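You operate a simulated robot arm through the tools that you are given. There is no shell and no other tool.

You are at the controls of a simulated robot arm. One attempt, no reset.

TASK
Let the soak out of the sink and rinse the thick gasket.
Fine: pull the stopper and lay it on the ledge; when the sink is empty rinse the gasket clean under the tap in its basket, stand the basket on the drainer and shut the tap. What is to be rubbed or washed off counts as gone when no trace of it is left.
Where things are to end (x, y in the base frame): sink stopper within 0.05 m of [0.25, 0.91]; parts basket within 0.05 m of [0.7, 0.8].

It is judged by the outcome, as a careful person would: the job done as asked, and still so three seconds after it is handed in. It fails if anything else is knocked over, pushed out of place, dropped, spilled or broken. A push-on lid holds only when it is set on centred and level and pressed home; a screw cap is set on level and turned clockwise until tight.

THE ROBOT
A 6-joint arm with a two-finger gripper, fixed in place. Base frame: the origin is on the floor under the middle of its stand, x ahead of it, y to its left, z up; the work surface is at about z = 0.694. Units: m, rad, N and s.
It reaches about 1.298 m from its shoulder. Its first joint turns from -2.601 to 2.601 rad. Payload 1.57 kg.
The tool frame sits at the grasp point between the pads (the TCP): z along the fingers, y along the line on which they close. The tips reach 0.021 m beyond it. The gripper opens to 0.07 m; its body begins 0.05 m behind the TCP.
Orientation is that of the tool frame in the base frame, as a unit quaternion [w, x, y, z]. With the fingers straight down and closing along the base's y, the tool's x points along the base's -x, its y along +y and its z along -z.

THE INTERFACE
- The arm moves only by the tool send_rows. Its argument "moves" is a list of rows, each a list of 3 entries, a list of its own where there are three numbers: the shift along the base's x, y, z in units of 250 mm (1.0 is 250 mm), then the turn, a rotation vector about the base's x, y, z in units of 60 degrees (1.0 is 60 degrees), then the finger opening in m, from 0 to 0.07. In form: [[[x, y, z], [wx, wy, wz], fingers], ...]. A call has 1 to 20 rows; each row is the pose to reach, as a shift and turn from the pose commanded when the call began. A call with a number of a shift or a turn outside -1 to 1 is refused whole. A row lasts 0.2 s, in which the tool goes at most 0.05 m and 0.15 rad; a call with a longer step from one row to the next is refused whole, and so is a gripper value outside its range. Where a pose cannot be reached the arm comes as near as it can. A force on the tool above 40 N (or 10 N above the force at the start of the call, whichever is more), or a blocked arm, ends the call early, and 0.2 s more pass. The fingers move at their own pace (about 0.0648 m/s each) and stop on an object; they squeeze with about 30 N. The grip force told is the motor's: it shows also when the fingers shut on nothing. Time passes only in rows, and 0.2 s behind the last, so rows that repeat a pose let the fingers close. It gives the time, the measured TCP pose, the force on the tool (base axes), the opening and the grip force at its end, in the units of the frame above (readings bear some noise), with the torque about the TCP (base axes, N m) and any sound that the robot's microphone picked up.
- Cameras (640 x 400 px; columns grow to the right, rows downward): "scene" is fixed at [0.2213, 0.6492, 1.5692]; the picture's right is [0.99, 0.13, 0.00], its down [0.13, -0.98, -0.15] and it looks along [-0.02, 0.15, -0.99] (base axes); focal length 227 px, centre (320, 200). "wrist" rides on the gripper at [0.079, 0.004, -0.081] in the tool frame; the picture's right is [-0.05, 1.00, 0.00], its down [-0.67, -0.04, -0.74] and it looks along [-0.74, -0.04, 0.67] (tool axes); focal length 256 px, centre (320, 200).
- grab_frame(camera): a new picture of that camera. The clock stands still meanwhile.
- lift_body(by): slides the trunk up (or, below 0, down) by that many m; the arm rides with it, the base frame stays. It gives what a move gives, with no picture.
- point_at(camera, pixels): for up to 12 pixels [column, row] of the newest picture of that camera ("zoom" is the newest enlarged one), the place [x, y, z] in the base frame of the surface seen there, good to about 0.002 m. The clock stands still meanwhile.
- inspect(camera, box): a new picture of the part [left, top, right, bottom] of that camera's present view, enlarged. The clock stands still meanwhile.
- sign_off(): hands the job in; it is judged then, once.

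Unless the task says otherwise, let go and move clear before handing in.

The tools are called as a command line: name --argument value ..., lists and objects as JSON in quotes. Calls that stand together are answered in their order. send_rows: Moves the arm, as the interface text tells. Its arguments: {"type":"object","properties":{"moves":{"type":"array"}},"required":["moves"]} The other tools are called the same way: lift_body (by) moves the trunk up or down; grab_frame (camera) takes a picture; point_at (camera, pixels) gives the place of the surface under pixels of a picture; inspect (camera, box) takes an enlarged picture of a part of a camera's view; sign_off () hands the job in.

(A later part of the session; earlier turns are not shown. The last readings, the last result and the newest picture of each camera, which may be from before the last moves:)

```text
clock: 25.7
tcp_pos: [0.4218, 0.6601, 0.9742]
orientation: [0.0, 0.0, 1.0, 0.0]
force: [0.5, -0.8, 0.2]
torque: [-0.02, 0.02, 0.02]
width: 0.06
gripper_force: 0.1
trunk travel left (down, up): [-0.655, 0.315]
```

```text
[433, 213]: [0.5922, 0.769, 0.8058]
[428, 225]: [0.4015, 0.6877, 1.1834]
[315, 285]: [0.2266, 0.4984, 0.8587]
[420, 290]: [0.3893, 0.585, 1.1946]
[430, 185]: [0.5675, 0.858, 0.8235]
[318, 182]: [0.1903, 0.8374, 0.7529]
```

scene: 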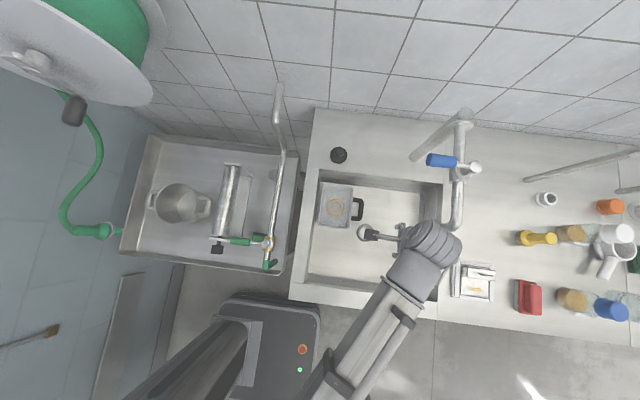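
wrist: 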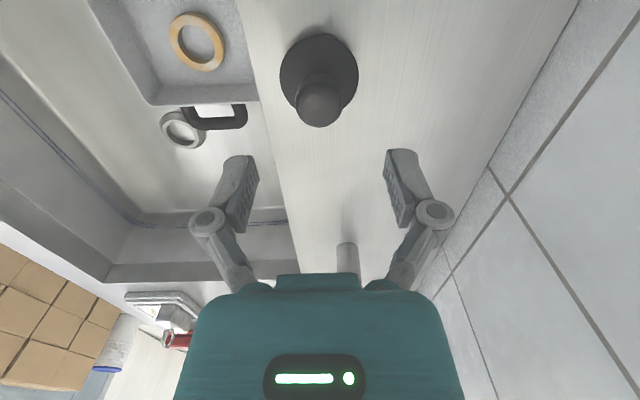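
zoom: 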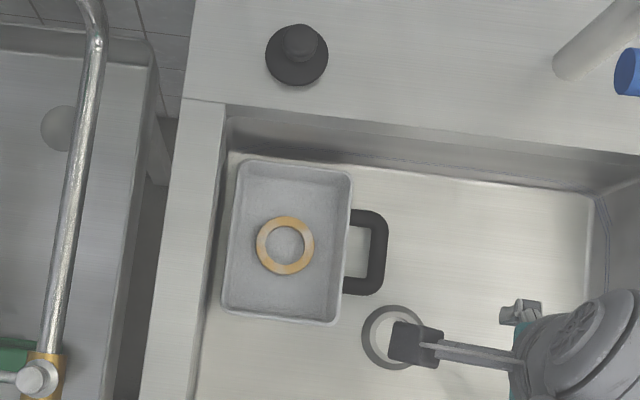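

The gasket (outer ≈0.05 m, brownish) sits in the basket at (0.267, 0.759), top z 0.712; the handle bar is at x≈0.360, y≈0.758, z≈0.731. I'll move away from the spout in -x, lower, then rotate the wrist 90° so the fingers close across the bar.

send_rows --moves '[[[-0.12, 0, 0], [0, 0, 0], 0.06], [[-0.24, 0, 0], [0, 0, 0], 0.06], [[-0.24, 0, 0], [0, 0, 0], 0.06]]'

lift_body --by -0.13

send_rows --moves '[[[0, 0, 0], [0, 0, 0.125], 0.04], [[0, 0, 0], [0, 0, 0.25], 0.03], [[0, 0, 0], [0, 0, 0.375], 0.028], [[0, 0, 0], [0, 0, 0.5], 0.028], [[0, 0, 0], [0, 0, 0.625], 0.028], [[0, 0, 0], [0, 0, 0.75], 0.028]]'

send_rows --moves '[[[0, 0, 0], [0, 0, 0.125], 0.028], [[0, 0, 0], [0, 0, 0.25], 0.028], [[0, 0, 0], [0, 0, 0.375], 0.028], [[0, 0, 0], [0, 0, 0.5], 0.028], [[0, 0, 0], [0, 0, 0.625], 0.028], [[0, 0, 0], [0, 0, 0.75], 0.028], [[0, 0, 0], [0, 0, 0.75], 0.028]]'

grab_frame --camera "scene"

grab_frame --camera "wrist"

```text
clock: 26.5
tcp_pos: [0.361, 0.6625, 0.9732]
orientation: [0.0, -0.001, 1.0, 0.0]
force: [0.3, 0.0, -0.5]
torque: [-0.03, 0.0, 0.02]
width: 0.0599
gripper_force: 0.0
trunk travel left (down, up): [-0.655, 0.315]
```

```text
clock: 28.1
tcp_pos: [0.3599, 0.6622, 0.842]
orientation: [0.0, 0.0, 1.0, 0.0]
force: [1.1, 1.0, -0.3]
torque: [0.02, 0.01, 0.0]
width: 0.0602
gripper_force: 0.1
trunk travel left (down, up): [-0.525, 0.445]
```

```text
clock: 29.5
tcp_pos: [0.3621, 0.6634, 0.8438]
orientation: [0.001, -0.383, 0.924, 0.0]
force: [0.0, 0.5, -0.4]
torque: [0.02, 0.02, 0.03]
width: 0.0279
gripper_force: 0.0
trunk travel left (down, up): [-0.525, 0.445]
```

```text
clock: 31.1
tcp_pos: [0.3612, 0.6619, 0.843]
orientation: [0.0, 0.708, -0.706, 0.0]
force: [0.6, 0.8, -0.7]
torque: [0.01, -0.01, 0.0]
width: 0.0279
gripper_force: 0.0
trunk travel left (down, up): [-0.525, 0.445]
```

```text
taken
```

scene: 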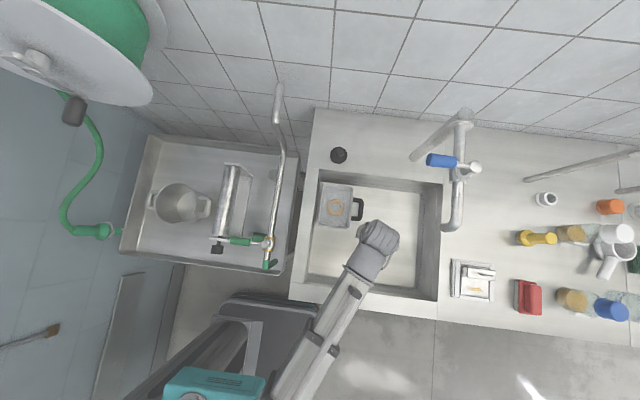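

```text
taken
```

wrist: 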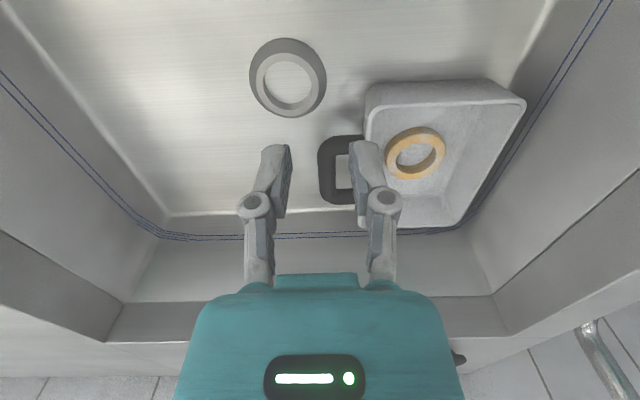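

Orientation is right: the camera now faces +y, with the basket handle at (337,165) and gasket (415,153). I'll measure the handle from this view, then move +y over it.

point_at --camera "wrist" --pixels '[[324, 160], [328, 165], [320, 165], [345, 142], [340, 195], [345, 198], [372, 200], [378, 120], [415, 130], [395, 150], [440, 155], [415, 175]]'

send_rows --moves '[[[0, 0.13, 0], [0, 0, 0], 0.028], [[0, 0.26, 0], [0, 0, 0], 0.028], [[0, 0.386, 0], [0, 0, 0], 0.028], [[-0.002, 0.386, 0], [0, 0, 0], 0.028]]'

grab_frame --camera "wrist"

```text
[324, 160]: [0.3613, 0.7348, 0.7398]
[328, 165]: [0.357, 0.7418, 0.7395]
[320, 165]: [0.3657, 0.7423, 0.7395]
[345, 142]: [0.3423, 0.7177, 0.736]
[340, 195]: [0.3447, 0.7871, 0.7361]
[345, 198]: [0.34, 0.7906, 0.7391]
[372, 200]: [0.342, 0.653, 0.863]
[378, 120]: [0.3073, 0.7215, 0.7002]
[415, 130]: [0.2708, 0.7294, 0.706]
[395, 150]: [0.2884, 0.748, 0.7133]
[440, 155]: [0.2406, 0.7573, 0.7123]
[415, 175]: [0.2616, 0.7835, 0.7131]
```

```text
clock: 32.1
tcp_pos: [0.3596, 0.7585, 0.8432]
orientation: [0.0, 0.707, -0.707, 0.001]
force: [0.0, 0.1, 0.4]
torque: [-0.02, 0.02, -0.01]
width: 0.0281
gripper_force: 0.1
out of reach, approached as far as the arm can: row 3
trunk travel left (down, up): [-0.525, 0.445]
```

```text
taken
```

wrist: 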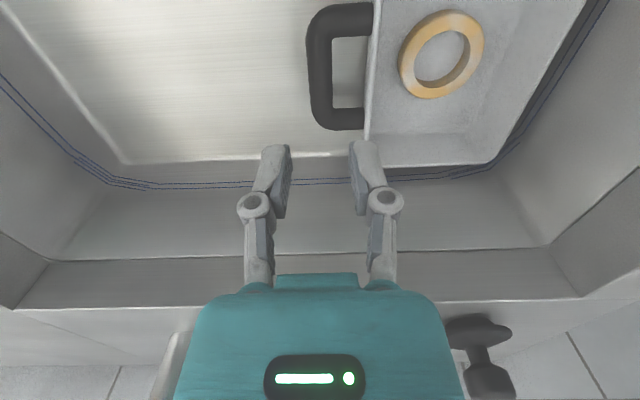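

The bar runs vertically at wrist columns ~307-332, at the level between the fingers (column ~320), so alignment is good. I'll lower 0.07 and check.

lift_body --by -0.07

grab_frame --camera "wrist"

inspect --camera "scene" --box '[300, 150, 460, 310]'

```text
clock: 33.1
tcp_pos: [0.3594, 0.7568, 0.7739]
orientation: [0.0, 0.707, -0.707, 0.0]
force: [-0.3, 0.0, -0.5]
torque: [0.05, -0.04, 0.0]
width: 0.0281
gripper_force: 0.0
trunk travel left (down, up): [-0.455, 0.515]
```

```text
taken
```

wrist: 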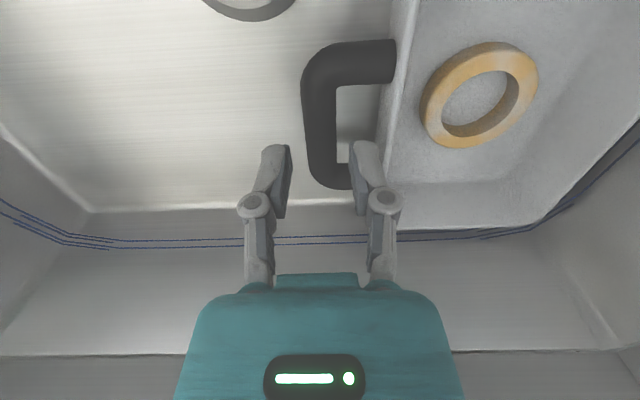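

```text
2.50 times, centred on (380, 230) of scene
```

zoom: 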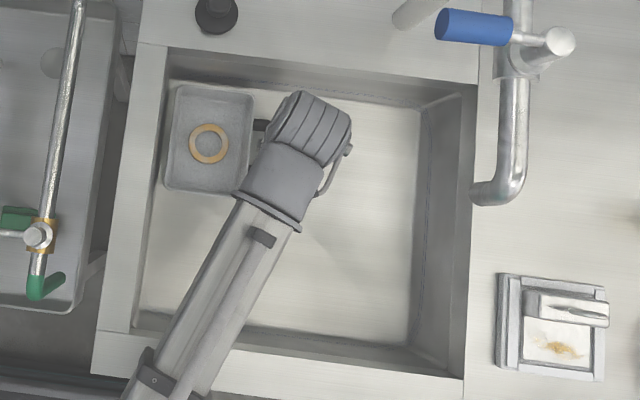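

The bar (columns 301-337) is between the fingers, with the right finger aimed at the gap between bar and basket wall. I'll nudge +1.5 mm in x and lower to TCP z≈0.739.

send_rows --moves '[[[0.006, 0.002, 0], [0, 0, 0], 0.028], [[0.006, 0.002, 0], [0, 0, 0], 0.028]]'

lift_body --by -0.02

lift_body --by -0.014

grab_frame --camera "wrist"

```text
clock: 33.7
tcp_pos: [0.3621, 0.7583, 0.7732]
orientation: [0.0, -0.707, 0.708, 0.0]
force: [0.0, 0.4, -0.7]
torque: [-0.03, 0.04, 0.03]
width: 0.0281
gripper_force: 0.2
trunk travel left (down, up): [-0.455, 0.515]
```

```text
clock: 34.4
tcp_pos: [0.3605, 0.7583, 0.7538]
orientation: [0.001, 0.708, -0.707, 0.0]
force: [-0.5, -0.6, 0.0]
torque: [-0.01, -0.01, -0.01]
width: 0.028
gripper_force: 0.0
trunk travel left (down, up): [-0.435, 0.535]
```

```text
clock: 35.0
tcp_pos: [0.3617, 0.7575, 0.7402]
orientation: [0.0, 0.707, -0.707, 0.0]
force: [-1.3, 0.6, -0.4]
torque: [-0.01, -0.02, 0.02]
width: 0.0282
gripper_force: 0.0
trunk travel left (down, up): [-0.421, 0.549]
```

```text
taken
```

wrist: 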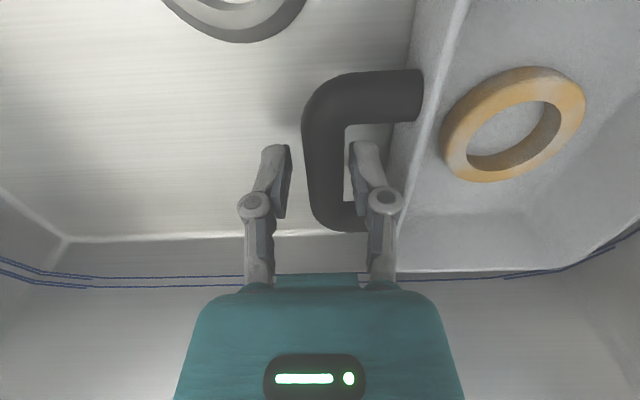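

The bar is squarely between the pads with no contact force. I'll go 3 mm lower and close.

lift_body --by -0.003

send_rows --moves '[[[0, 0, 0], [0, 0, 0], 0.015], [[0, 0, 0], [0, 0, 0], 0.0], [[0, 0, 0], [0, 0, 0], 0.0], [[0, 0, 0], [0, 0, 0], 0.0]]'

grab_frame --camera "wrist"

```text
clock: 35.5
tcp_pos: [0.3609, 0.7575, 0.7375]
orientation: [-0.001, -0.707, 0.707, 0.0]
force: [0.1, 0.4, 0.0]
torque: [-0.01, 0.03, 0.01]
width: 0.0281
gripper_force: 0.1
trunk travel left (down, up): [-0.418, 0.552]
```

```text
clock: 36.5
tcp_pos: [0.3623, 0.7589, 0.7365]
orientation: [0.0, 0.708, -0.707, 0.001]
force: [-0.8, 0.3, 1.5]
torque: [0.01, 0.02, 0.02]
width: 0.0167
gripper_force: 30.0
trunk travel left (down, up): [-0.418, 0.552]
```

```text
taken
```

wrist: 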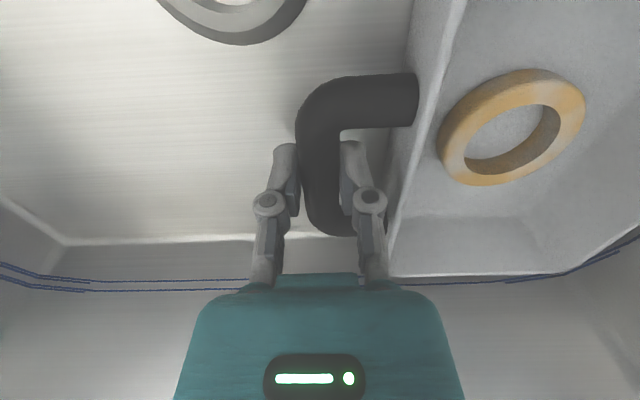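

The handle is held at 0.0167 m with 30 N. I'll lift 2 cm and check that the basket stays level.

lift_body --by 0.02

grab_frame --camera "wrist"

inspect --camera "scene" --box '[305, 140, 385, 250]'

point_at --camera "zoom" --pixels '[[236, 170], [226, 305], [345, 178], [330, 320], [285, 220], [262, 245], [285, 270]]'

```text
clock: 37.2
tcp_pos: [0.3603, 0.7586, 0.7563]
orientation: [0.0, 0.707, -0.707, -0.001]
force: [0.5, -0.3, -2.1]
torque: [-0.03, -0.12, -0.01]
width: 0.0168
gripper_force: 29.7
trunk travel left (down, up): [-0.438, 0.532]
```

```text
taken
```

wrist: 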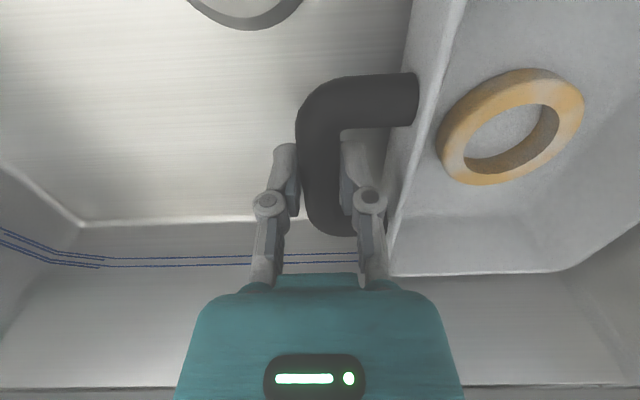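

```text
3.64 times, centred on (345, 195) of scene
```

zoom: 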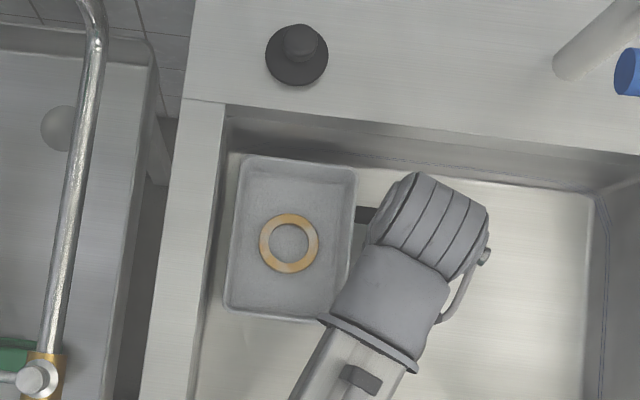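

```text
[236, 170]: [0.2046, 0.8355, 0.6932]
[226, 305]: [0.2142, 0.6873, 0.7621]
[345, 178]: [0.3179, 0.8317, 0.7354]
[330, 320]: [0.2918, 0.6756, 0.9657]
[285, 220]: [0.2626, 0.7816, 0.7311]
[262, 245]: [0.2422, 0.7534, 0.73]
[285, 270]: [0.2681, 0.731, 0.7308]
```

The basket is level and hangs rigidly with about 2 N. I'll move it -y inside the sink, lift it above the rim, then swing it 180° so the handle faces -x and the basket can stand under the spout.

send_rows --moves '[[[0, -0.1, 0], [0, 0, 0], 0.0], [[0, -0.2, 0], [0, 0, 0], 0.0], [[0, -0.3, 0], [0, 0, 0], 0.0], [[0, -0.4, 0], [0, 0, 0], 0.0], [[0, -0.46, 0], [0, 0, 0], 0.0], [[0, -0.46, 0], [0, 0, 0], 0.0]]'

lift_body --by 0.165

grab_frame --camera "wrist"

grab_frame --camera "scene"

```text
clock: 38.6
tcp_pos: [0.3604, 0.6435, 0.7563]
orientation: [0.0, 0.707, -0.707, -0.001]
force: [-0.1, 0.5, -1.2]
torque: [0.02, -0.14, -0.01]
width: 0.0168
gripper_force: 30.3
trunk travel left (down, up): [-0.438, 0.532]
```

```text
clock: 40.5
tcp_pos: [0.3603, 0.6445, 0.9211]
orientation: [-0.001, -0.707, 0.707, 0.0]
force: [0.3, -0.1, -0.8]
torque: [0.01, -0.14, -0.02]
width: 0.0165
gripper_force: 29.3
trunk travel left (down, up): [-0.603, 0.367]
```

```text
taken
```

wrist: 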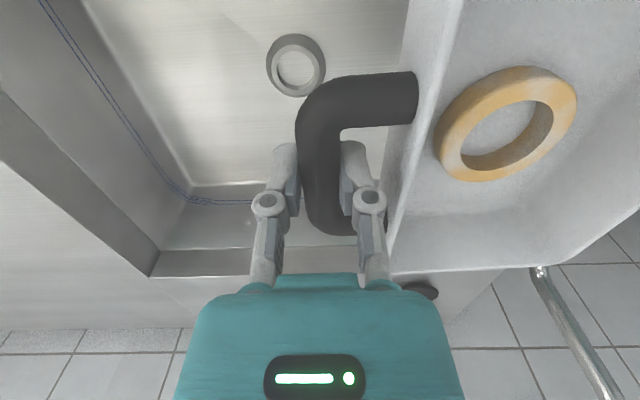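

```text
taken
```

scene: 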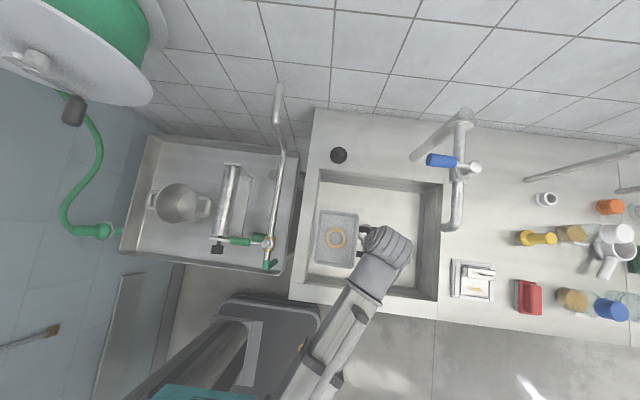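

The basket is above the rim at TCP z 0.921 and steady. Now I'll turn it -60°, three times, checking in between.

send_rows --moves '[[[0, 0, 0], [0, 0, -0.06], 0.0], [[0, 0, 0], [0, 0, -0.16], 0.0], [[0, 0, 0], [0, 0, -0.28], 0.0], [[0, 0, 0], [0, 0, -0.4], 0.0], [[0, 0, 0], [0, 0, -0.52], 0.0], [[0, 0, 0], [0, 0, -0.64], 0.0], [[0, 0, 0], [0, 0, -0.76], 0.0], [[0, 0, 0], [0, 0, -0.88], 0.0], [[0, 0, 0], [0, 0, -1.0], 0.0]]'

send_rows --moves '[[[0, 0, 0], [0, 0, -0.12], 0.0], [[0, 0, 0], [0, 0, -0.24], 0.0], [[0, 0, 0], [0, 0, -0.36], 0.0], [[0, 0, 0], [0, 0, -0.48], 0.0], [[0, 0, 0], [0, 0, -0.6], 0.0], [[0, 0, 0], [0, 0, -0.7], 0.0], [[0, 0, 0], [0, 0, -0.8], 0.0], [[0, 0, 0], [0, 0, -0.9], 0.0], [[0, 0, 0], [0, 0, -1.0], 0.0]]'

grab_frame --camera "wrist"

grab_frame --camera "scene"

```text
clock: 42.5
tcp_pos: [0.3608, 0.6444, 0.9213]
orientation: [0.0, -0.257, 0.966, 0.0]
force: [-0.6, -0.1, -2.6]
torque: [-0.16, -0.09, 0.0]
width: 0.0166
gripper_force: 30.1
trunk travel left (down, up): [-0.603, 0.367]
```

```text
clock: 44.5
tcp_pos: [0.3608, 0.645, 0.9214]
orientation: [0.0, 0.26, 0.966, 0.001]
force: [0.5, -0.4, -1.9]
torque: [-0.1, 0.08, -0.02]
width: 0.0168
gripper_force: 30.2
trunk travel left (down, up): [-0.603, 0.367]
```

```text
taken
```

wrist: 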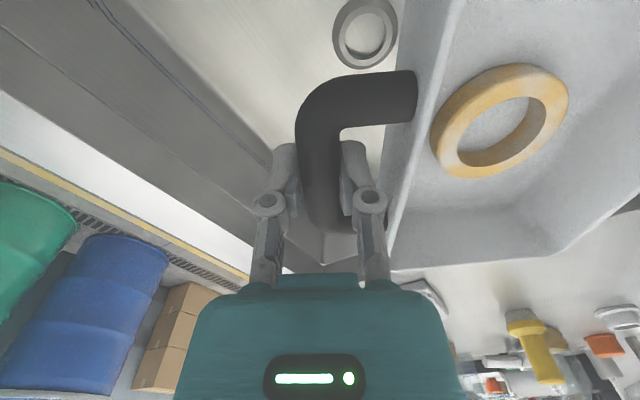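

```text
taken
```

scene: 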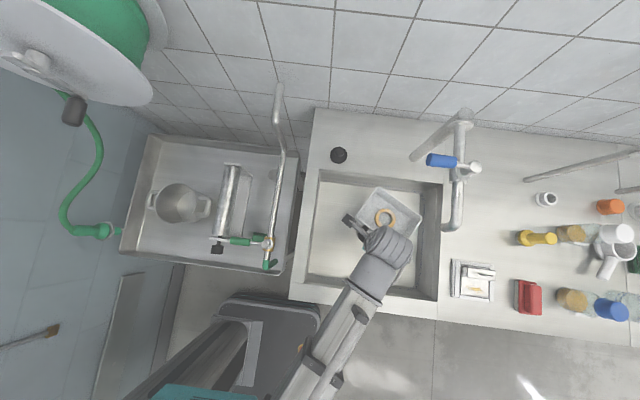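

Turned 120° with the basket steady and gasket resting in it at (500,120). I'll turn the last 60°.

send_rows --moves '[[[0, 0, 0], [0, 0, -0.08], 0.0], [[0, 0, 0], [0, 0, -0.18], 0.0], [[0, 0, 0], [0, 0, -0.29], 0.0], [[0, 0, 0], [0, 0, -0.4], 0.0], [[0, 0, 0], [0, 0, -0.51], 0.0], [[0, 0, 0], [0, 0, -0.62], 0.0], [[0, 0, 0], [0, 0, -0.73], 0.0], [[0, 0, 0], [0, 0, -0.84], 0.0], [[0, 0, 0], [0, 0, -0.93], 0.0], [[0, 0, 0], [0, 0, -1.0], 0.0], [[0, 0, 0], [0, 0, -1.0], 0.0]]'

grab_frame --camera "wrist"

grab_frame --camera "scene"

point_at --camera "scene" --pixels '[[384, 217], [375, 217], [393, 217], [384, 208], [384, 226], [447, 226], [444, 228], [442, 226], [456, 190]]'

```text
clock: 46.9
tcp_pos: [0.3608, 0.6435, 0.9198]
orientation: [0.0, 0.708, 0.706, 0.001]
force: [0.4, -0.3, -1.4]
torque: [0.01, 0.12, 0.03]
width: 0.0167
gripper_force: 30.0
trunk travel left (down, up): [-0.603, 0.367]
```

```text
taken
```

wrist: 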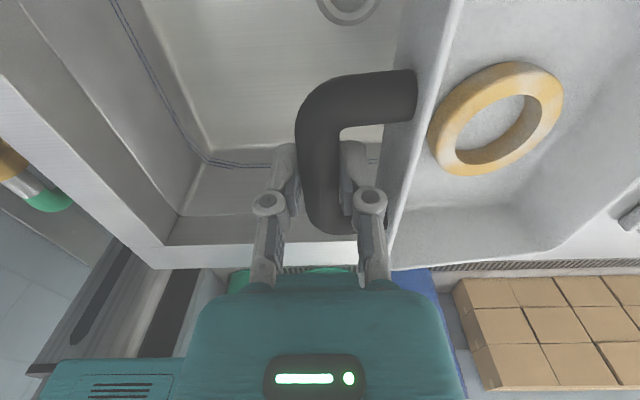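

```text
taken
```

scene: 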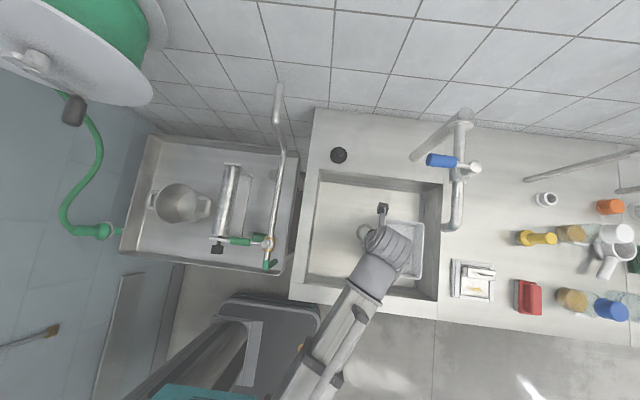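

```text
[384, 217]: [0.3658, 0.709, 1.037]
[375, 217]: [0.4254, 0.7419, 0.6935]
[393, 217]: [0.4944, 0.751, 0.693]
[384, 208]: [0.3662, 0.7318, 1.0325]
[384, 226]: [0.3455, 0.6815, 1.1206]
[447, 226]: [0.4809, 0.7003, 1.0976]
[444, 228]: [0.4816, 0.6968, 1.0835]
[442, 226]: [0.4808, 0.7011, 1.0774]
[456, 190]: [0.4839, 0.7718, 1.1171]
```

The handle now faces -x as wanted. I'll zoom on the spout end to find the outlet position and measure the gasket in the basket with the wrist view.

inspect --camera "scene" --box '[425, 180, 485, 240]'

point_at --camera "wrist" --pixels '[[440, 125], [550, 95], [515, 72], [475, 165], [500, 110], [410, 80], [395, 230], [450, 20]]'

point_at --camera "zoom" --pixels '[[175, 480], [190, 500], [210, 510], [240, 520], [280, 500], [320, 460], [180, 450], [185, 520], [260, 380], [300, 380], [340, 380], [380, 380]]'

```text
6.67 times, centred on (455, 210) of scene
```

zoom: 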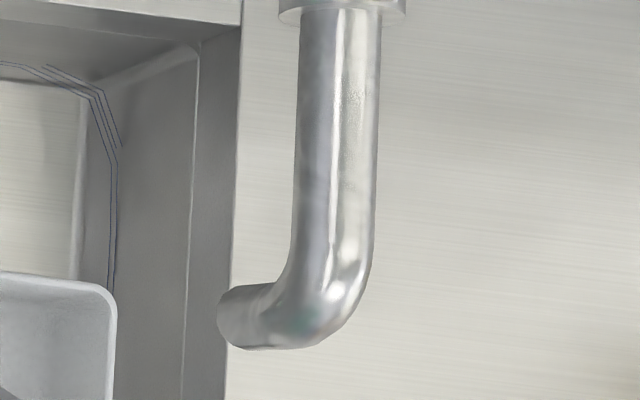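

```text
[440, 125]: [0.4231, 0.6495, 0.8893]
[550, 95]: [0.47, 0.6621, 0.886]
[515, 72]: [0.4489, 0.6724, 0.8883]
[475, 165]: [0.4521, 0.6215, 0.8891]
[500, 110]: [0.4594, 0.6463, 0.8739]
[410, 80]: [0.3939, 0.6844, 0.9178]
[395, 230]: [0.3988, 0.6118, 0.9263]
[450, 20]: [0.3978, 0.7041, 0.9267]
```

```text
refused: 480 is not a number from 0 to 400
```

point_at --camera "zoom" --pixels '[[222, 300], [222, 320], [232, 340], [245, 345], [250, 318], [270, 345], [300, 345], [340, 300], [365, 250], [300, 200], [340, 200], [378, 200]]'

point_at --camera "wrist" --pixels '[[430, 145], [562, 90], [495, 63], [500, 172], [525, 160], [555, 125]]'

```text
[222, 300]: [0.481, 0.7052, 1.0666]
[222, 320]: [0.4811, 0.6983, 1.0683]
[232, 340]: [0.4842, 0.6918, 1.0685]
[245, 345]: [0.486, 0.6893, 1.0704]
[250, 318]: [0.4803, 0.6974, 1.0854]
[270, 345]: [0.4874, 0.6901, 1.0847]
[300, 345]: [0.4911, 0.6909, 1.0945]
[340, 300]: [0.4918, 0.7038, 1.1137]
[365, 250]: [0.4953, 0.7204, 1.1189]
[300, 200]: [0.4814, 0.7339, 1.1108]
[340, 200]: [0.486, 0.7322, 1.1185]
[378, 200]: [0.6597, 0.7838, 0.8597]
```

```text
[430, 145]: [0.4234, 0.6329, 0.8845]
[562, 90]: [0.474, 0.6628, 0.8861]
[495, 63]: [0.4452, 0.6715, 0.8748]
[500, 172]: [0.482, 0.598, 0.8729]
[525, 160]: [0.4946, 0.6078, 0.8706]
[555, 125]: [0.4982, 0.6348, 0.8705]
```

The spout outlet is at about (0.491, 0.701), z 1.066, and the gasket's centre is now at (0.449, 0.647), i.e. +0.088 m in x from the TCP. I'll lower into the sink and then shift so the gasket is under the outlet (TCP about (0.403, 0.6975)).

lift_body --by -0.12

send_rows --moves '[[[0.04, 0.05, 0], [0, 0, 0], 0.0], [[0.08, 0.1, 0], [0, 0, 0], 0.0], [[0.12, 0.155, 0], [0, 0, 0], 0.0], [[0.16, 0.205, 0], [0, 0, 0], 0.0], [[0.168, 0.216, 0], [0, 0, 0], 0.0], [[0.168, 0.216, 0], [0, 0, 0], 0.0]]'

grab_frame --camera "wrist"

inspect --camera "scene" --box '[300, 150, 480, 310]'

```text
clock: 48.4
tcp_pos: [0.3617, 0.6444, 0.8005]
orientation: [0.0, 0.707, 0.707, 0.0]
force: [0.6, 0.4, -1.3]
torque: [-0.03, 0.13, -0.02]
width: 0.0165
gripper_force: 30.0
trunk travel left (down, up): [-0.483, 0.487]
```

```text
clock: 49.8
tcp_pos: [0.4013, 0.6983, 0.8018]
orientation: [0.0, 0.707, 0.707, 0.0]
force: [-0.3, 0.7, -1.1]
torque: [-0.02, 0.16, -0.04]
width: 0.0164
gripper_force: 29.9
trunk travel left (down, up): [-0.483, 0.487]
```

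```text
taken
```

wrist: 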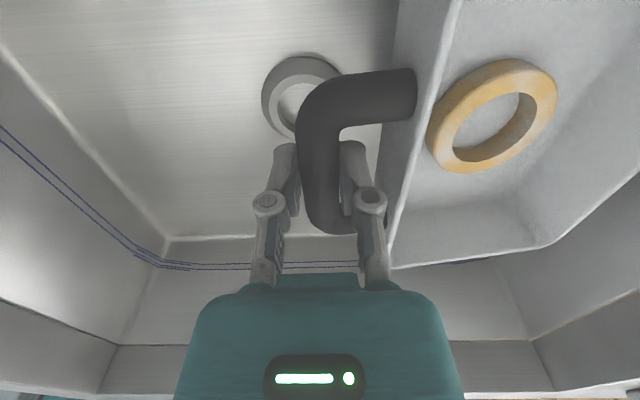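

```text
2.50 times, centred on (390, 230) of scene
```

zoom: 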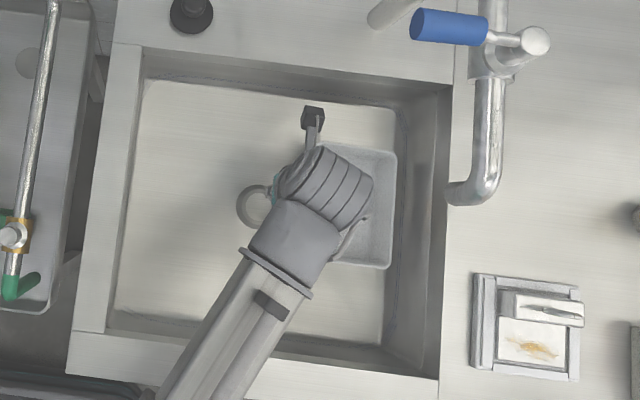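

point_at --camera "wrist" --pixels '[[432, 128], [552, 90], [510, 65], [470, 165], [440, 110], [540, 120]]'

```text
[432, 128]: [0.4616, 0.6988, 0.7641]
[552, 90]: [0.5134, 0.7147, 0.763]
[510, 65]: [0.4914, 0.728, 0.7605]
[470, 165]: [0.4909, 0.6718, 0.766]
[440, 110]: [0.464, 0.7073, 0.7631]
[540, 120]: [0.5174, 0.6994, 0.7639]
```

The gasket centre is at about (0.490, 0.700), right under the outlet. I'll lower the basket to the sink floor.

lift_body --by -0.055

lift_body --by -0.006

lift_body --by -0.003

```text
clock: 50.8
tcp_pos: [0.4007, 0.6976, 0.7455]
orientation: [0.001, 0.707, 0.707, 0.001]
force: [0.1, 0.2, -2.5]
torque: [0.04, 0.12, 0.03]
width: 0.0163
gripper_force: 29.8
trunk travel left (down, up): [-0.428, 0.542]
```

```text
clock: 51.3
tcp_pos: [0.4019, 0.6983, 0.7403]
orientation: [0.0, 0.707, 0.707, 0.0]
force: [0.1, -0.5, -0.2]
torque: [0.03, 0.09, -0.02]
width: 0.0165
gripper_force: 29.4
trunk travel left (down, up): [-0.422, 0.548]
```

```text
clock: 51.8
tcp_pos: [0.4016, 0.6988, 0.7357]
orientation: [-0.001, 0.707, 0.707, 0.0]
force: [-0.1, -0.1, -1.4]
torque: [0.01, 0.01, 0.0]
width: 0.0163
gripper_force: 30.5
trunk travel left (down, up): [-0.419, 0.551]
```

The trunk is back at the height where the handle was gripped and the basket's moment has vanished, so it stands on the floor. I'll release and rise.

send_rows --moves '[[[0, 0, 0], [0, 0, 0], 0.02], [[0, 0, 0], [0, 0, 0], 0.028], [[0, 0, 0], [0, 0, 0], 0.028]]'

lift_body --by 0.09

grab_frame --camera "wrist"

inspect --camera "scene" --box '[300, 150, 480, 310]'

```text
clock: 52.6
tcp_pos: [0.4019, 0.699, 0.737]
orientation: [-0.001, 0.707, 0.707, 0.0]
force: [0.1, 1.2, 0.2]
torque: [0.04, 0.0, -0.02]
width: 0.0279
gripper_force: 0.0
trunk travel left (down, up): [-0.419, 0.551]
```

```text
clock: 53.9
tcp_pos: [0.401, 0.6986, 0.8268]
orientation: [0.0, 0.707, 0.707, 0.0]
force: [-0.8, 0.4, 0.1]
torque: [-0.02, -0.01, 0.01]
width: 0.0279
gripper_force: 0.1
trunk travel left (down, up): [-0.509, 0.461]
```

```text
taken
```

wrist: 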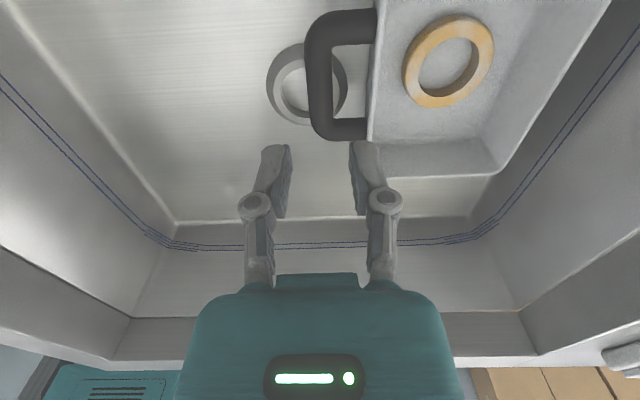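

```text
2.50 times, centred on (390, 230) of scene
```

zoom: 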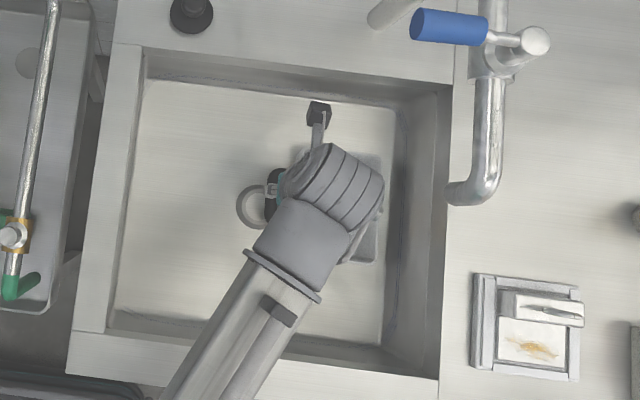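

The basket stands under the outlet with the gasket at about the right spot. Now the tap: I'll back away from the spout, raise the trunk above the lever, and turn the wrist to close along y.

send_rows --moves '[[[-0.06, -0.14, 0], [0, 0, 0], 0.028], [[-0.12, -0.28, 0], [0, 0, 0], 0.028], [[-0.16, -0.42, 0], [0, 0, 0], 0.028], [[-0.16, -0.42, 0], [0, 0, 0.08], 0.028]]'

lift_body --by 0.45

send_rows --moves '[[[0, 0, 0], [0, 0, 0.1], 0.05], [[0, 0, 0], [0, 0, 0.22], 0.05], [[0, 0, 0], [0, 0, 0.34], 0.05], [[0, 0, 0], [0, 0, 0.46], 0.05], [[0, 0, 0], [0, 0, 0.58], 0.05], [[0, 0, 0], [0, 0, 0.7], 0.05], [[0, 0, 0], [0, 0, 0.8], 0.05]]'

inspect --camera "scene" --box '[420, 140, 490, 180]'

grab_frame --camera "scene"

```text
clock: 54.9
tcp_pos: [0.3614, 0.5919, 0.8286]
orientation: [0.0, 0.677, 0.736, 0.0]
force: [-0.4, -1.2, 0.2]
torque: [-0.01, -0.04, 0.01]
width: 0.0282
gripper_force: 0.0
trunk travel left (down, up): [-0.509, 0.461]
```

```text
refused: 0.45 is not a number from -0.4 to 0.4
```

```text
clock: 56.5
tcp_pos: [0.3619, 0.593, 0.8278]
orientation: [0.0, 0.318, 0.948, 0.0]
force: [0.6, 0.1, 0.3]
torque: [0.02, -0.02, 0.01]
width: 0.0498
gripper_force: 0.0
trunk travel left (down, up): [-0.509, 0.461]
```

```text
9.14 times, centred on (455, 160) of scene
```

zoom: 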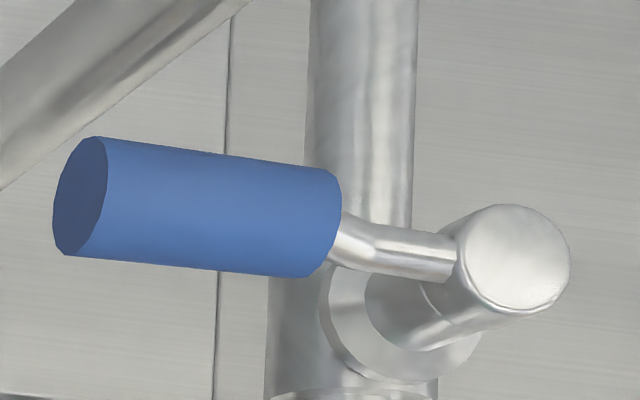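

```text
taken
```

scene: 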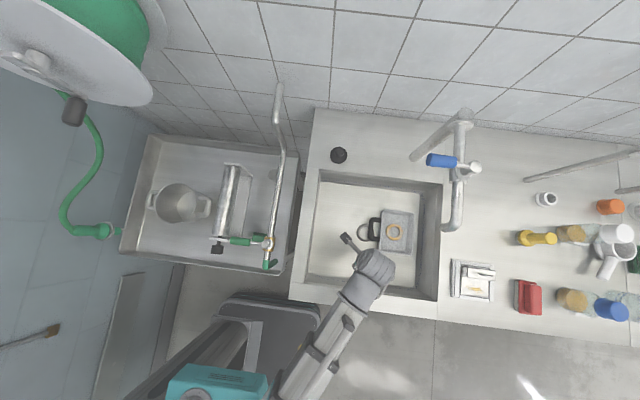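

The lift over 0.4 was refused, and the wrist turn went safely at z 0.83. I'll measure the lever and raise by 0.4 now.

point_at --camera "scene" --pixels '[[393, 232], [388, 232], [399, 232], [393, 224], [393, 241], [380, 228]]'

point_at --camera "zoom" --pixels '[[105, 150], [120, 200], [200, 180], [200, 200], [200, 240], [330, 190], [325, 260], [75, 200], [515, 255], [400, 250], [250, 160], [250, 262]]'

lift_body --by 0.4

send_rows --moves '[[[0, 0, 0], [0, 0, 0.12], 0.05], [[0, 0, 0], [0, 0, 0.24], 0.05], [[0, 0, 0], [0, 0, 0.36], 0.05], [[0, 0, 0], [0, 0, 0.48], 0.05], [[0, 0, 0], [0, 0, 0.618], 0.05], [[0, 0, 0], [0, 0, 0.618], 0.05]]'

```text
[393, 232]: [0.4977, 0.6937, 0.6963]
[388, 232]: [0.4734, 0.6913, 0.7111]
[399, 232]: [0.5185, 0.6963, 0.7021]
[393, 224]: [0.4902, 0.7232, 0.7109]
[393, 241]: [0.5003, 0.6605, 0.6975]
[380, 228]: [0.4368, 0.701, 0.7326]
```

```text
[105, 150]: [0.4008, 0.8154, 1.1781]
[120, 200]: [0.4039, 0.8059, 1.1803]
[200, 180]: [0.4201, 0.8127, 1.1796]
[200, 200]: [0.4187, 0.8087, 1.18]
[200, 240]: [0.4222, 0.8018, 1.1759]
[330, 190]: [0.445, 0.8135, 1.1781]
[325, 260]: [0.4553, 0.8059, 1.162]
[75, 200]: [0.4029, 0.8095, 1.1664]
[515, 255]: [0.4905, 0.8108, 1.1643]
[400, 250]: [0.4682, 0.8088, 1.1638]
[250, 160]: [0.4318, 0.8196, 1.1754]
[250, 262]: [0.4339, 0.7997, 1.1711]
```

```text
clock: 60.3
tcp_pos: [0.362, 0.5925, 1.2274]
orientation: [0.0, 0.318, 0.948, 0.0]
force: [0.3, 0.3, 0.4]
torque: [0.01, 0.02, 0.01]
width: 0.0499
gripper_force: 0.1
trunk travel left (down, up): [-0.909, 0.061]
```

```text
clock: 61.7
tcp_pos: [0.3617, 0.5931, 1.2278]
orientation: [0.0, 0.0, 1.0, 0.0]
force: [-0.8, -0.5, 0.7]
torque: [-0.02, -0.04, 0.01]
width: 0.0501
gripper_force: 0.1
trunk travel left (down, up): [-0.909, 0.061]
```

The lever's blue grip runs x 0.402-0.452 on axis y≈0.8095, z≈1.168, with the spindle at about (0.490, 0.809). I'll move above its middle at (0.427, 0.8095).

send_rows --moves '[[[0.04, 0.14, 0], [0, 0, 0], 0.045], [[0.08, 0.28, 0], [0, 0, 0], 0.045], [[0.12, 0.42, 0], [0, 0, 0], 0.045], [[0.16, 0.56, 0], [0, 0, 0], 0.045], [[0.21, 0.7, 0], [0, 0, 0], 0.045], [[0.245, 0.8, 0], [0, 0, 0], 0.045], [[0.261, 0.866, 0], [0, 0, 0], 0.045], [[0.261, 0.866, 0], [0, 0, 0], 0.045]]'

grab_frame --camera "wrist"

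grab_frame --camera "scene"

```text
clock: 63.5
tcp_pos: [0.4274, 0.8089, 1.2274]
orientation: [0.0, 0.001, 1.0, 0.001]
force: [1.1, -0.5, -0.1]
torque: [0.0, 0.02, -0.02]
width: 0.045
gripper_force: 0.0
trunk travel left (down, up): [-0.909, 0.061]
```

```text
taken
```

wrist: 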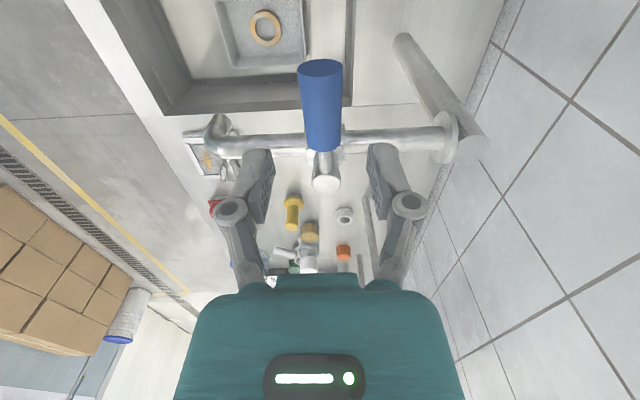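

```text
taken
```

scene: 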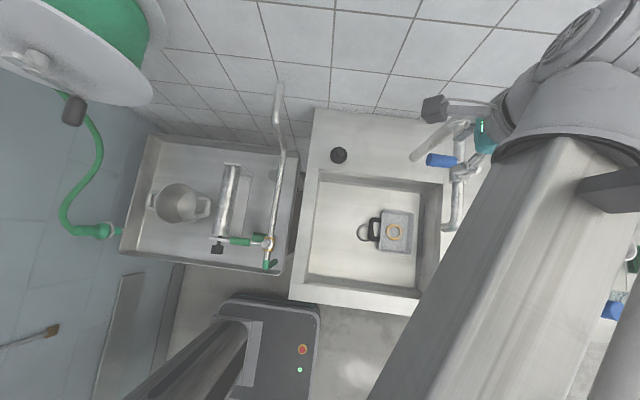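

The blue lever at wrist (320,105) lies centred between the fingers. I'll lower to its axis height and close on it.

lift_body --by -0.058

send_rows --moves '[[[0, 0, 0], [0, 0, 0], 0.03], [[0, 0, 0], [0, 0, 0], 0.015], [[0, 0, 0], [0, 0, 0], 0.0], [[0, 0, 0], [0, 0, 0], 0.0]]'

grab_frame --camera "wrist"

```text
clock: 64.5
tcp_pos: [0.4267, 0.81, 1.1702]
orientation: [0.0, 0.0, 1.0, 0.0]
force: [-0.1, -0.1, -0.2]
torque: [-0.01, -0.01, 0.01]
width: 0.0451
gripper_force: 0.2
trunk travel left (down, up): [-0.851, 0.119]
```

```text
clock: 65.5
tcp_pos: [0.4267, 0.8103, 1.1688]
orientation: [0.0, 0.001, 1.0, 0.0]
force: [0.5, 2.0, 4.8]
torque: [-0.03, 0.05, 0.27]
width: 0.0217
gripper_force: 31.7
trunk travel left (down, up): [-0.851, 0.119]
```

```text
taken
```

wrist: 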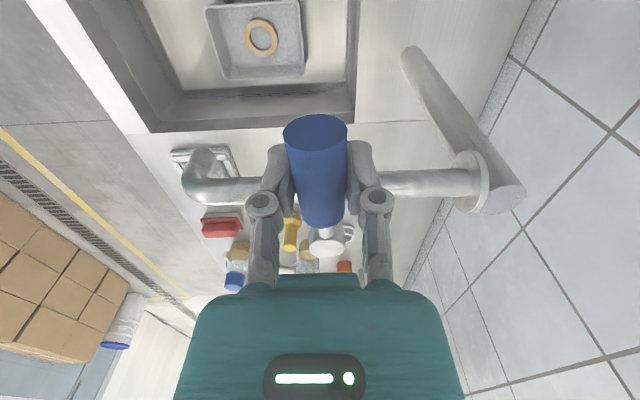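

The lever is held (0.0217 m). I'll try a small 10° turn counter-clockwise (toward -y) about the spindle and watch forces and flow.

send_rows --moves '[[[0.001, -0.0221, 0], [0, 0, 0.0833], 0.0], [[0.0038, -0.044, 0], [0, 0, 0.1667], 0.0], [[0.0038, -0.044, 0], [0, 0, 0.1667], 0.0]]'

grab_frame --camera "wrist"

```text
clock: 66.3
tcp_pos: [0.4275, 0.7983, 1.1693]
orientation: [0.001, -0.087, 0.996, 0.0]
force: [-2.1, 5.0, 5.3]
torque: [0.09, 0.03, 0.39]
width: 0.0218
gripper_force: 31.7
trunk travel left (down, up): [-0.851, 0.119]
```

```text
taken
```

wrist: 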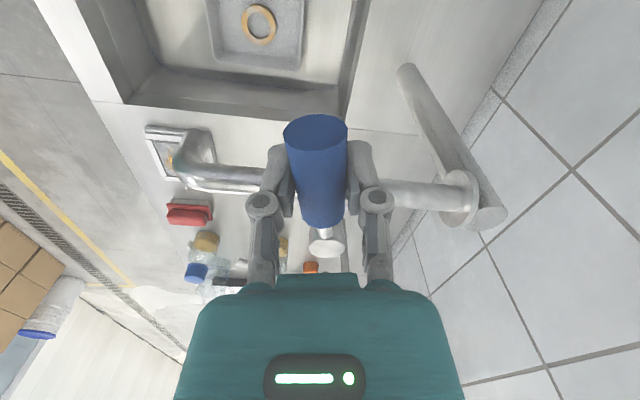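

The lever moved freely counter-clockwise with about 5 N; no flow visible yet at the spout. I'll continue to 30°.

send_rows --moves '[[[0.0048, -0.0216, 0], [0, 0, 0.0833], 0.0], [[0.0114, -0.0426, 0], [0, 0, 0.1667], 0.0], [[0.0199, -0.063, 0], [0, 0, 0.25], 0.0], [[0.0301, -0.0826, 0], [0, 0, 0.3333], 0.0], [[0.0301, -0.0826, 0], [0, 0, 0.3333], 0.0]]'

grab_frame --camera "wrist"

grab_frame --camera "scene"

```text
clock: 67.5
tcp_pos: [0.4356, 0.7787, 1.1698]
orientation: [0.0, -0.259, 0.966, -0.001]
force: [6.3, 8.1, 12.2]
torque: [0.0, -0.12, 0.28]
width: 0.0218
gripper_force: 31.6
trunk travel left (down, up): [-0.851, 0.119]
```

```text
taken
```

wrist: 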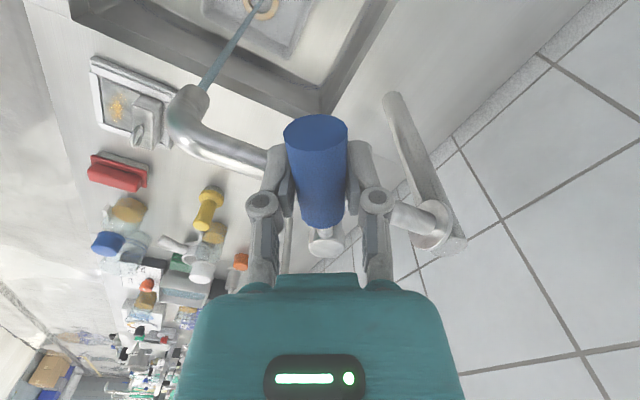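

```text
taken
```

scene: 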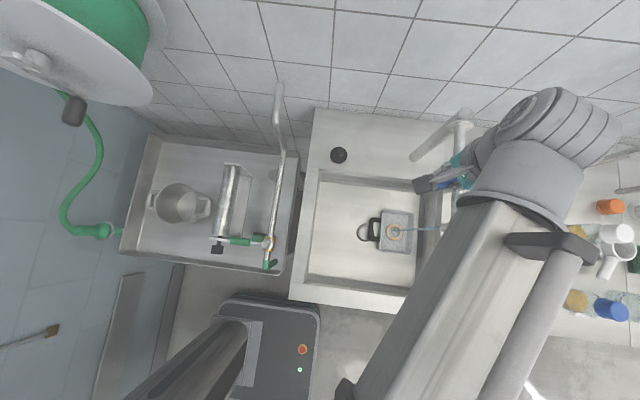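

Water runs: a thin stream falls from the spout into the basket at scene (400,229). I'll zoom in to see exactly where it lands on the gasket.

inspect --camera "scene" --box '[365, 200, 445, 260]'

point_at --camera "zoom" --pixels '[[225, 255], [200, 260], [260, 260], [275, 240], [230, 220], [225, 290], [250, 240], [240, 245], [300, 245]]'

```text
6.67 times, centred on (405, 230) of scene
```

zoom: 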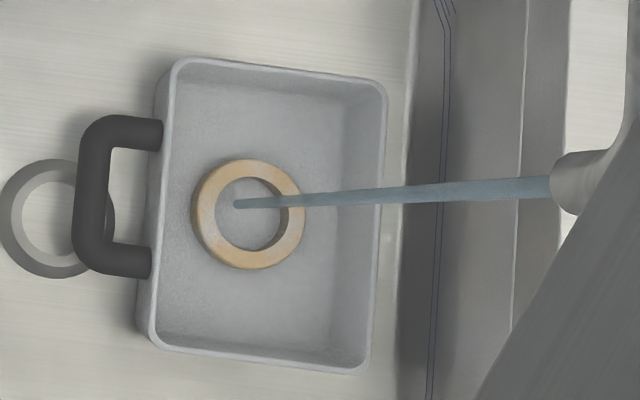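

```text
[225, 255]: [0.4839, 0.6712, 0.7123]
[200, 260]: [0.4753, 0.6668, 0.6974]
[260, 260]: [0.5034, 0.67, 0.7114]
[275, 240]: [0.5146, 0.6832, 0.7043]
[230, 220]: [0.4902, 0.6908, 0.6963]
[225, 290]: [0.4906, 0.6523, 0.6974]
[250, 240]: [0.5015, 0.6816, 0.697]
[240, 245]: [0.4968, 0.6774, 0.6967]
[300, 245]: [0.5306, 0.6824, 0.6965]
```

The stream (tip at zoom (237,204)) falls through the gasket's hole, near its centre (249,214). I'll let it run a few seconds and see whether the soil washes off.

send_rows --moves '[[[0, 0, 0], [0, 0, 0], 0.0], [[0, 0, 0], [0, 0, 0], 0.0], [[0, 0, 0], [0, 0, 0], 0.0], [[0, 0, 0], [0, 0, 0], 0.0], [[0, 0, 0], [0, 0, 0], 0.0], [[0, 0, 0], [0, 0, 0], 0.0], [[0, 0, 0], [0, 0, 0], 0.0], [[0, 0, 0], [0, 0, 0], 0.0], [[0, 0, 0], [0, 0, 0], 0.0], [[0, 0, 0], [0, 0, 0], 0.0]]'

inspect --camera "scene" --box '[365, 200, 445, 260]'

```text
clock: 69.7
tcp_pos: [0.4346, 0.7783, 1.1687]
orientation: [0.0, -0.258, 0.966, 0.0]
force: [8.9, 13.4, 19.2]
torque: [0.01, 0.03, 0.4]
width: 0.0216
gripper_force: 32.3
trunk travel left (down, up): [-0.851, 0.119]
```

```text
6.67 times, centred on (405, 230) of scene
```

zoom: 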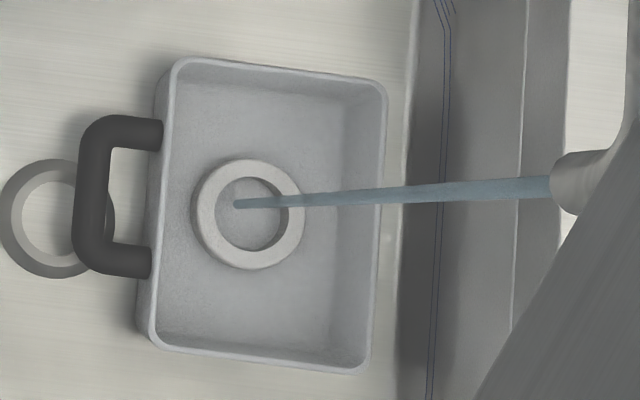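

The gasket has turned from amber to pale grey. I'll relieve the small vertical load, run a few more seconds to be sure, and look again.

lift_body --by 0.001

send_rows --moves '[[[0, 0, 0], [0, 0, 0], 0.0], [[0, 0, 0], [0, 0, 0], 0.0], [[0, 0, 0], [0, 0, 0], 0.0], [[0, 0, 0], [0, 0, 0], 0.0], [[0, 0, 0], [0, 0, 0], 0.0], [[0, 0, 0], [0, 0, 0], 0.0], [[0, 0, 0], [0, 0, 0], 0.0], [[0, 0, 0], [0, 0, 0], 0.0], [[0, 0, 0], [0, 0, 0], 0.0], [[0, 0, 0], [0, 0, 0], 0.0], [[0, 0, 0], [0, 0, 0], 0.0], [[0, 0, 0], [0, 0, 0], 0.0], [[0, 0, 0], [0, 0, 0], 0.0], [[0, 0, 0], [0, 0, 0], 0.0], [[0, 0, 0], [0, 0, 0], 0.0]]'

inspect --camera "scene" --box '[380, 215, 410, 245]'

grab_frame --camera "wrist"

```text
clock: 70.2
tcp_pos: [0.4361, 0.7792, 1.1698]
orientation: [-0.001, -0.258, 0.966, -0.001]
force: [4.7, 6.5, -0.4]
torque: [0.45, -0.53, 0.24]
width: 0.022
gripper_force: 32.5
trunk travel left (down, up): [-0.852, 0.118]
```

```text
clock: 73.4
tcp_pos: [0.4342, 0.7786, 1.1687]
orientation: [0.0, -0.258, 0.966, 0.001]
force: [-7.6, -8.6, -24.2]
torque: [0.01, 0.07, -0.17]
width: 0.0215
gripper_force: 31.7
trunk travel left (down, up): [-0.852, 0.118]
```

```text
13.33 times, centred on (395, 230) of scene
```

zoom: 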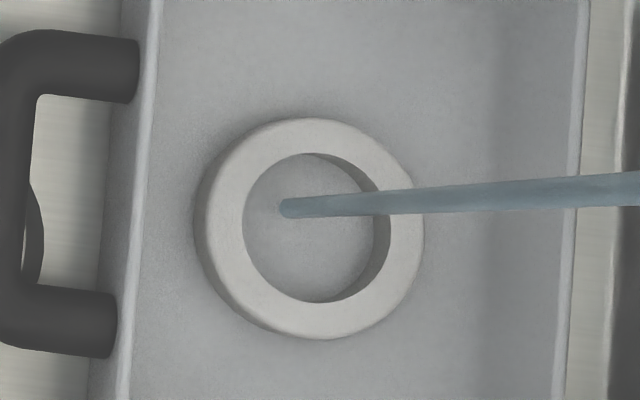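

```text
taken
```

wrist: 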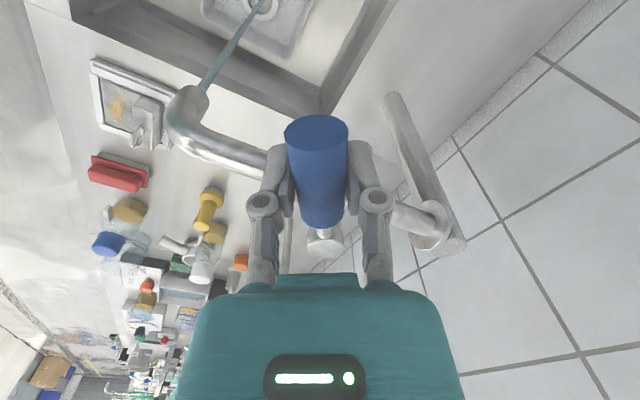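

The gasket looks uniformly clean at 13x zoom. I'll ease the vertical load by half a millimetre, rinse three more seconds for certainty, then close.

lift_body --by -0.0005

send_rows --moves '[[[0, 0, 0], [0, 0, 0], 0.0], [[0, 0, 0], [0, 0, 0], 0.0], [[0, 0, 0], [0, 0, 0], 0.0], [[0, 0, 0], [0, 0, 0], 0.0], [[0, 0, 0], [0, 0, 0], 0.0], [[0, 0, 0], [0, 0, 0], 0.0], [[0, 0, 0], [0, 0, 0], 0.0], [[0, 0, 0], [0, 0, 0], 0.0], [[0, 0, 0], [0, 0, 0], 0.0], [[0, 0, 0], [0, 0, 0], 0.0], [[0, 0, 0], [0, 0, 0], 0.0], [[0, 0, 0], [0, 0, 0], 0.0], [[0, 0, 0], [0, 0, 0], 0.0], [[0, 0, 0], [0, 0, 0], 0.0], [[0, 0, 0], [0, 0, 0], 0.0]]'

inspect --camera "scene" --box '[300, 160, 450, 300]'

```text
clock: 73.9
tcp_pos: [0.4344, 0.7792, 1.1694]
orientation: [0.0, -0.258, 0.966, 0.0]
force: [-4.8, -5.3, -15.2]
torque: [-0.32, 0.39, -0.05]
width: 0.0218
gripper_force: 31.9
trunk travel left (down, up): [-0.851, 0.119]
```

```text
clock: 77.1
tcp_pos: [0.4355, 0.7793, 1.17]
orientation: [-0.001, -0.258, 0.966, 0.0]
force: [-0.4, 5.6, 1.1]
torque: [0.02, 0.03, 0.24]
width: 0.022
gripper_force: 31.5
trunk travel left (down, up): [-0.851, 0.119]
```

```text
2.86 times, centred on (375, 230) of scene
```

zoom: 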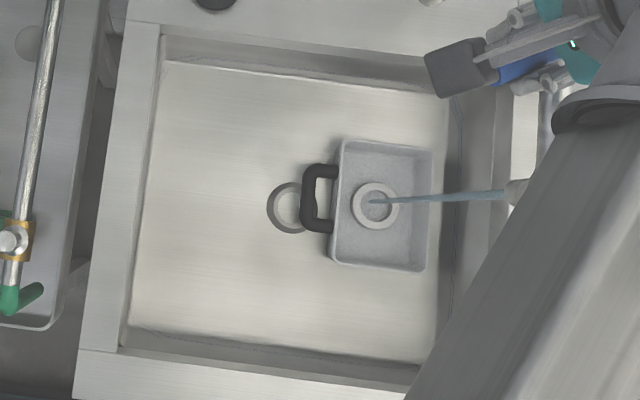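

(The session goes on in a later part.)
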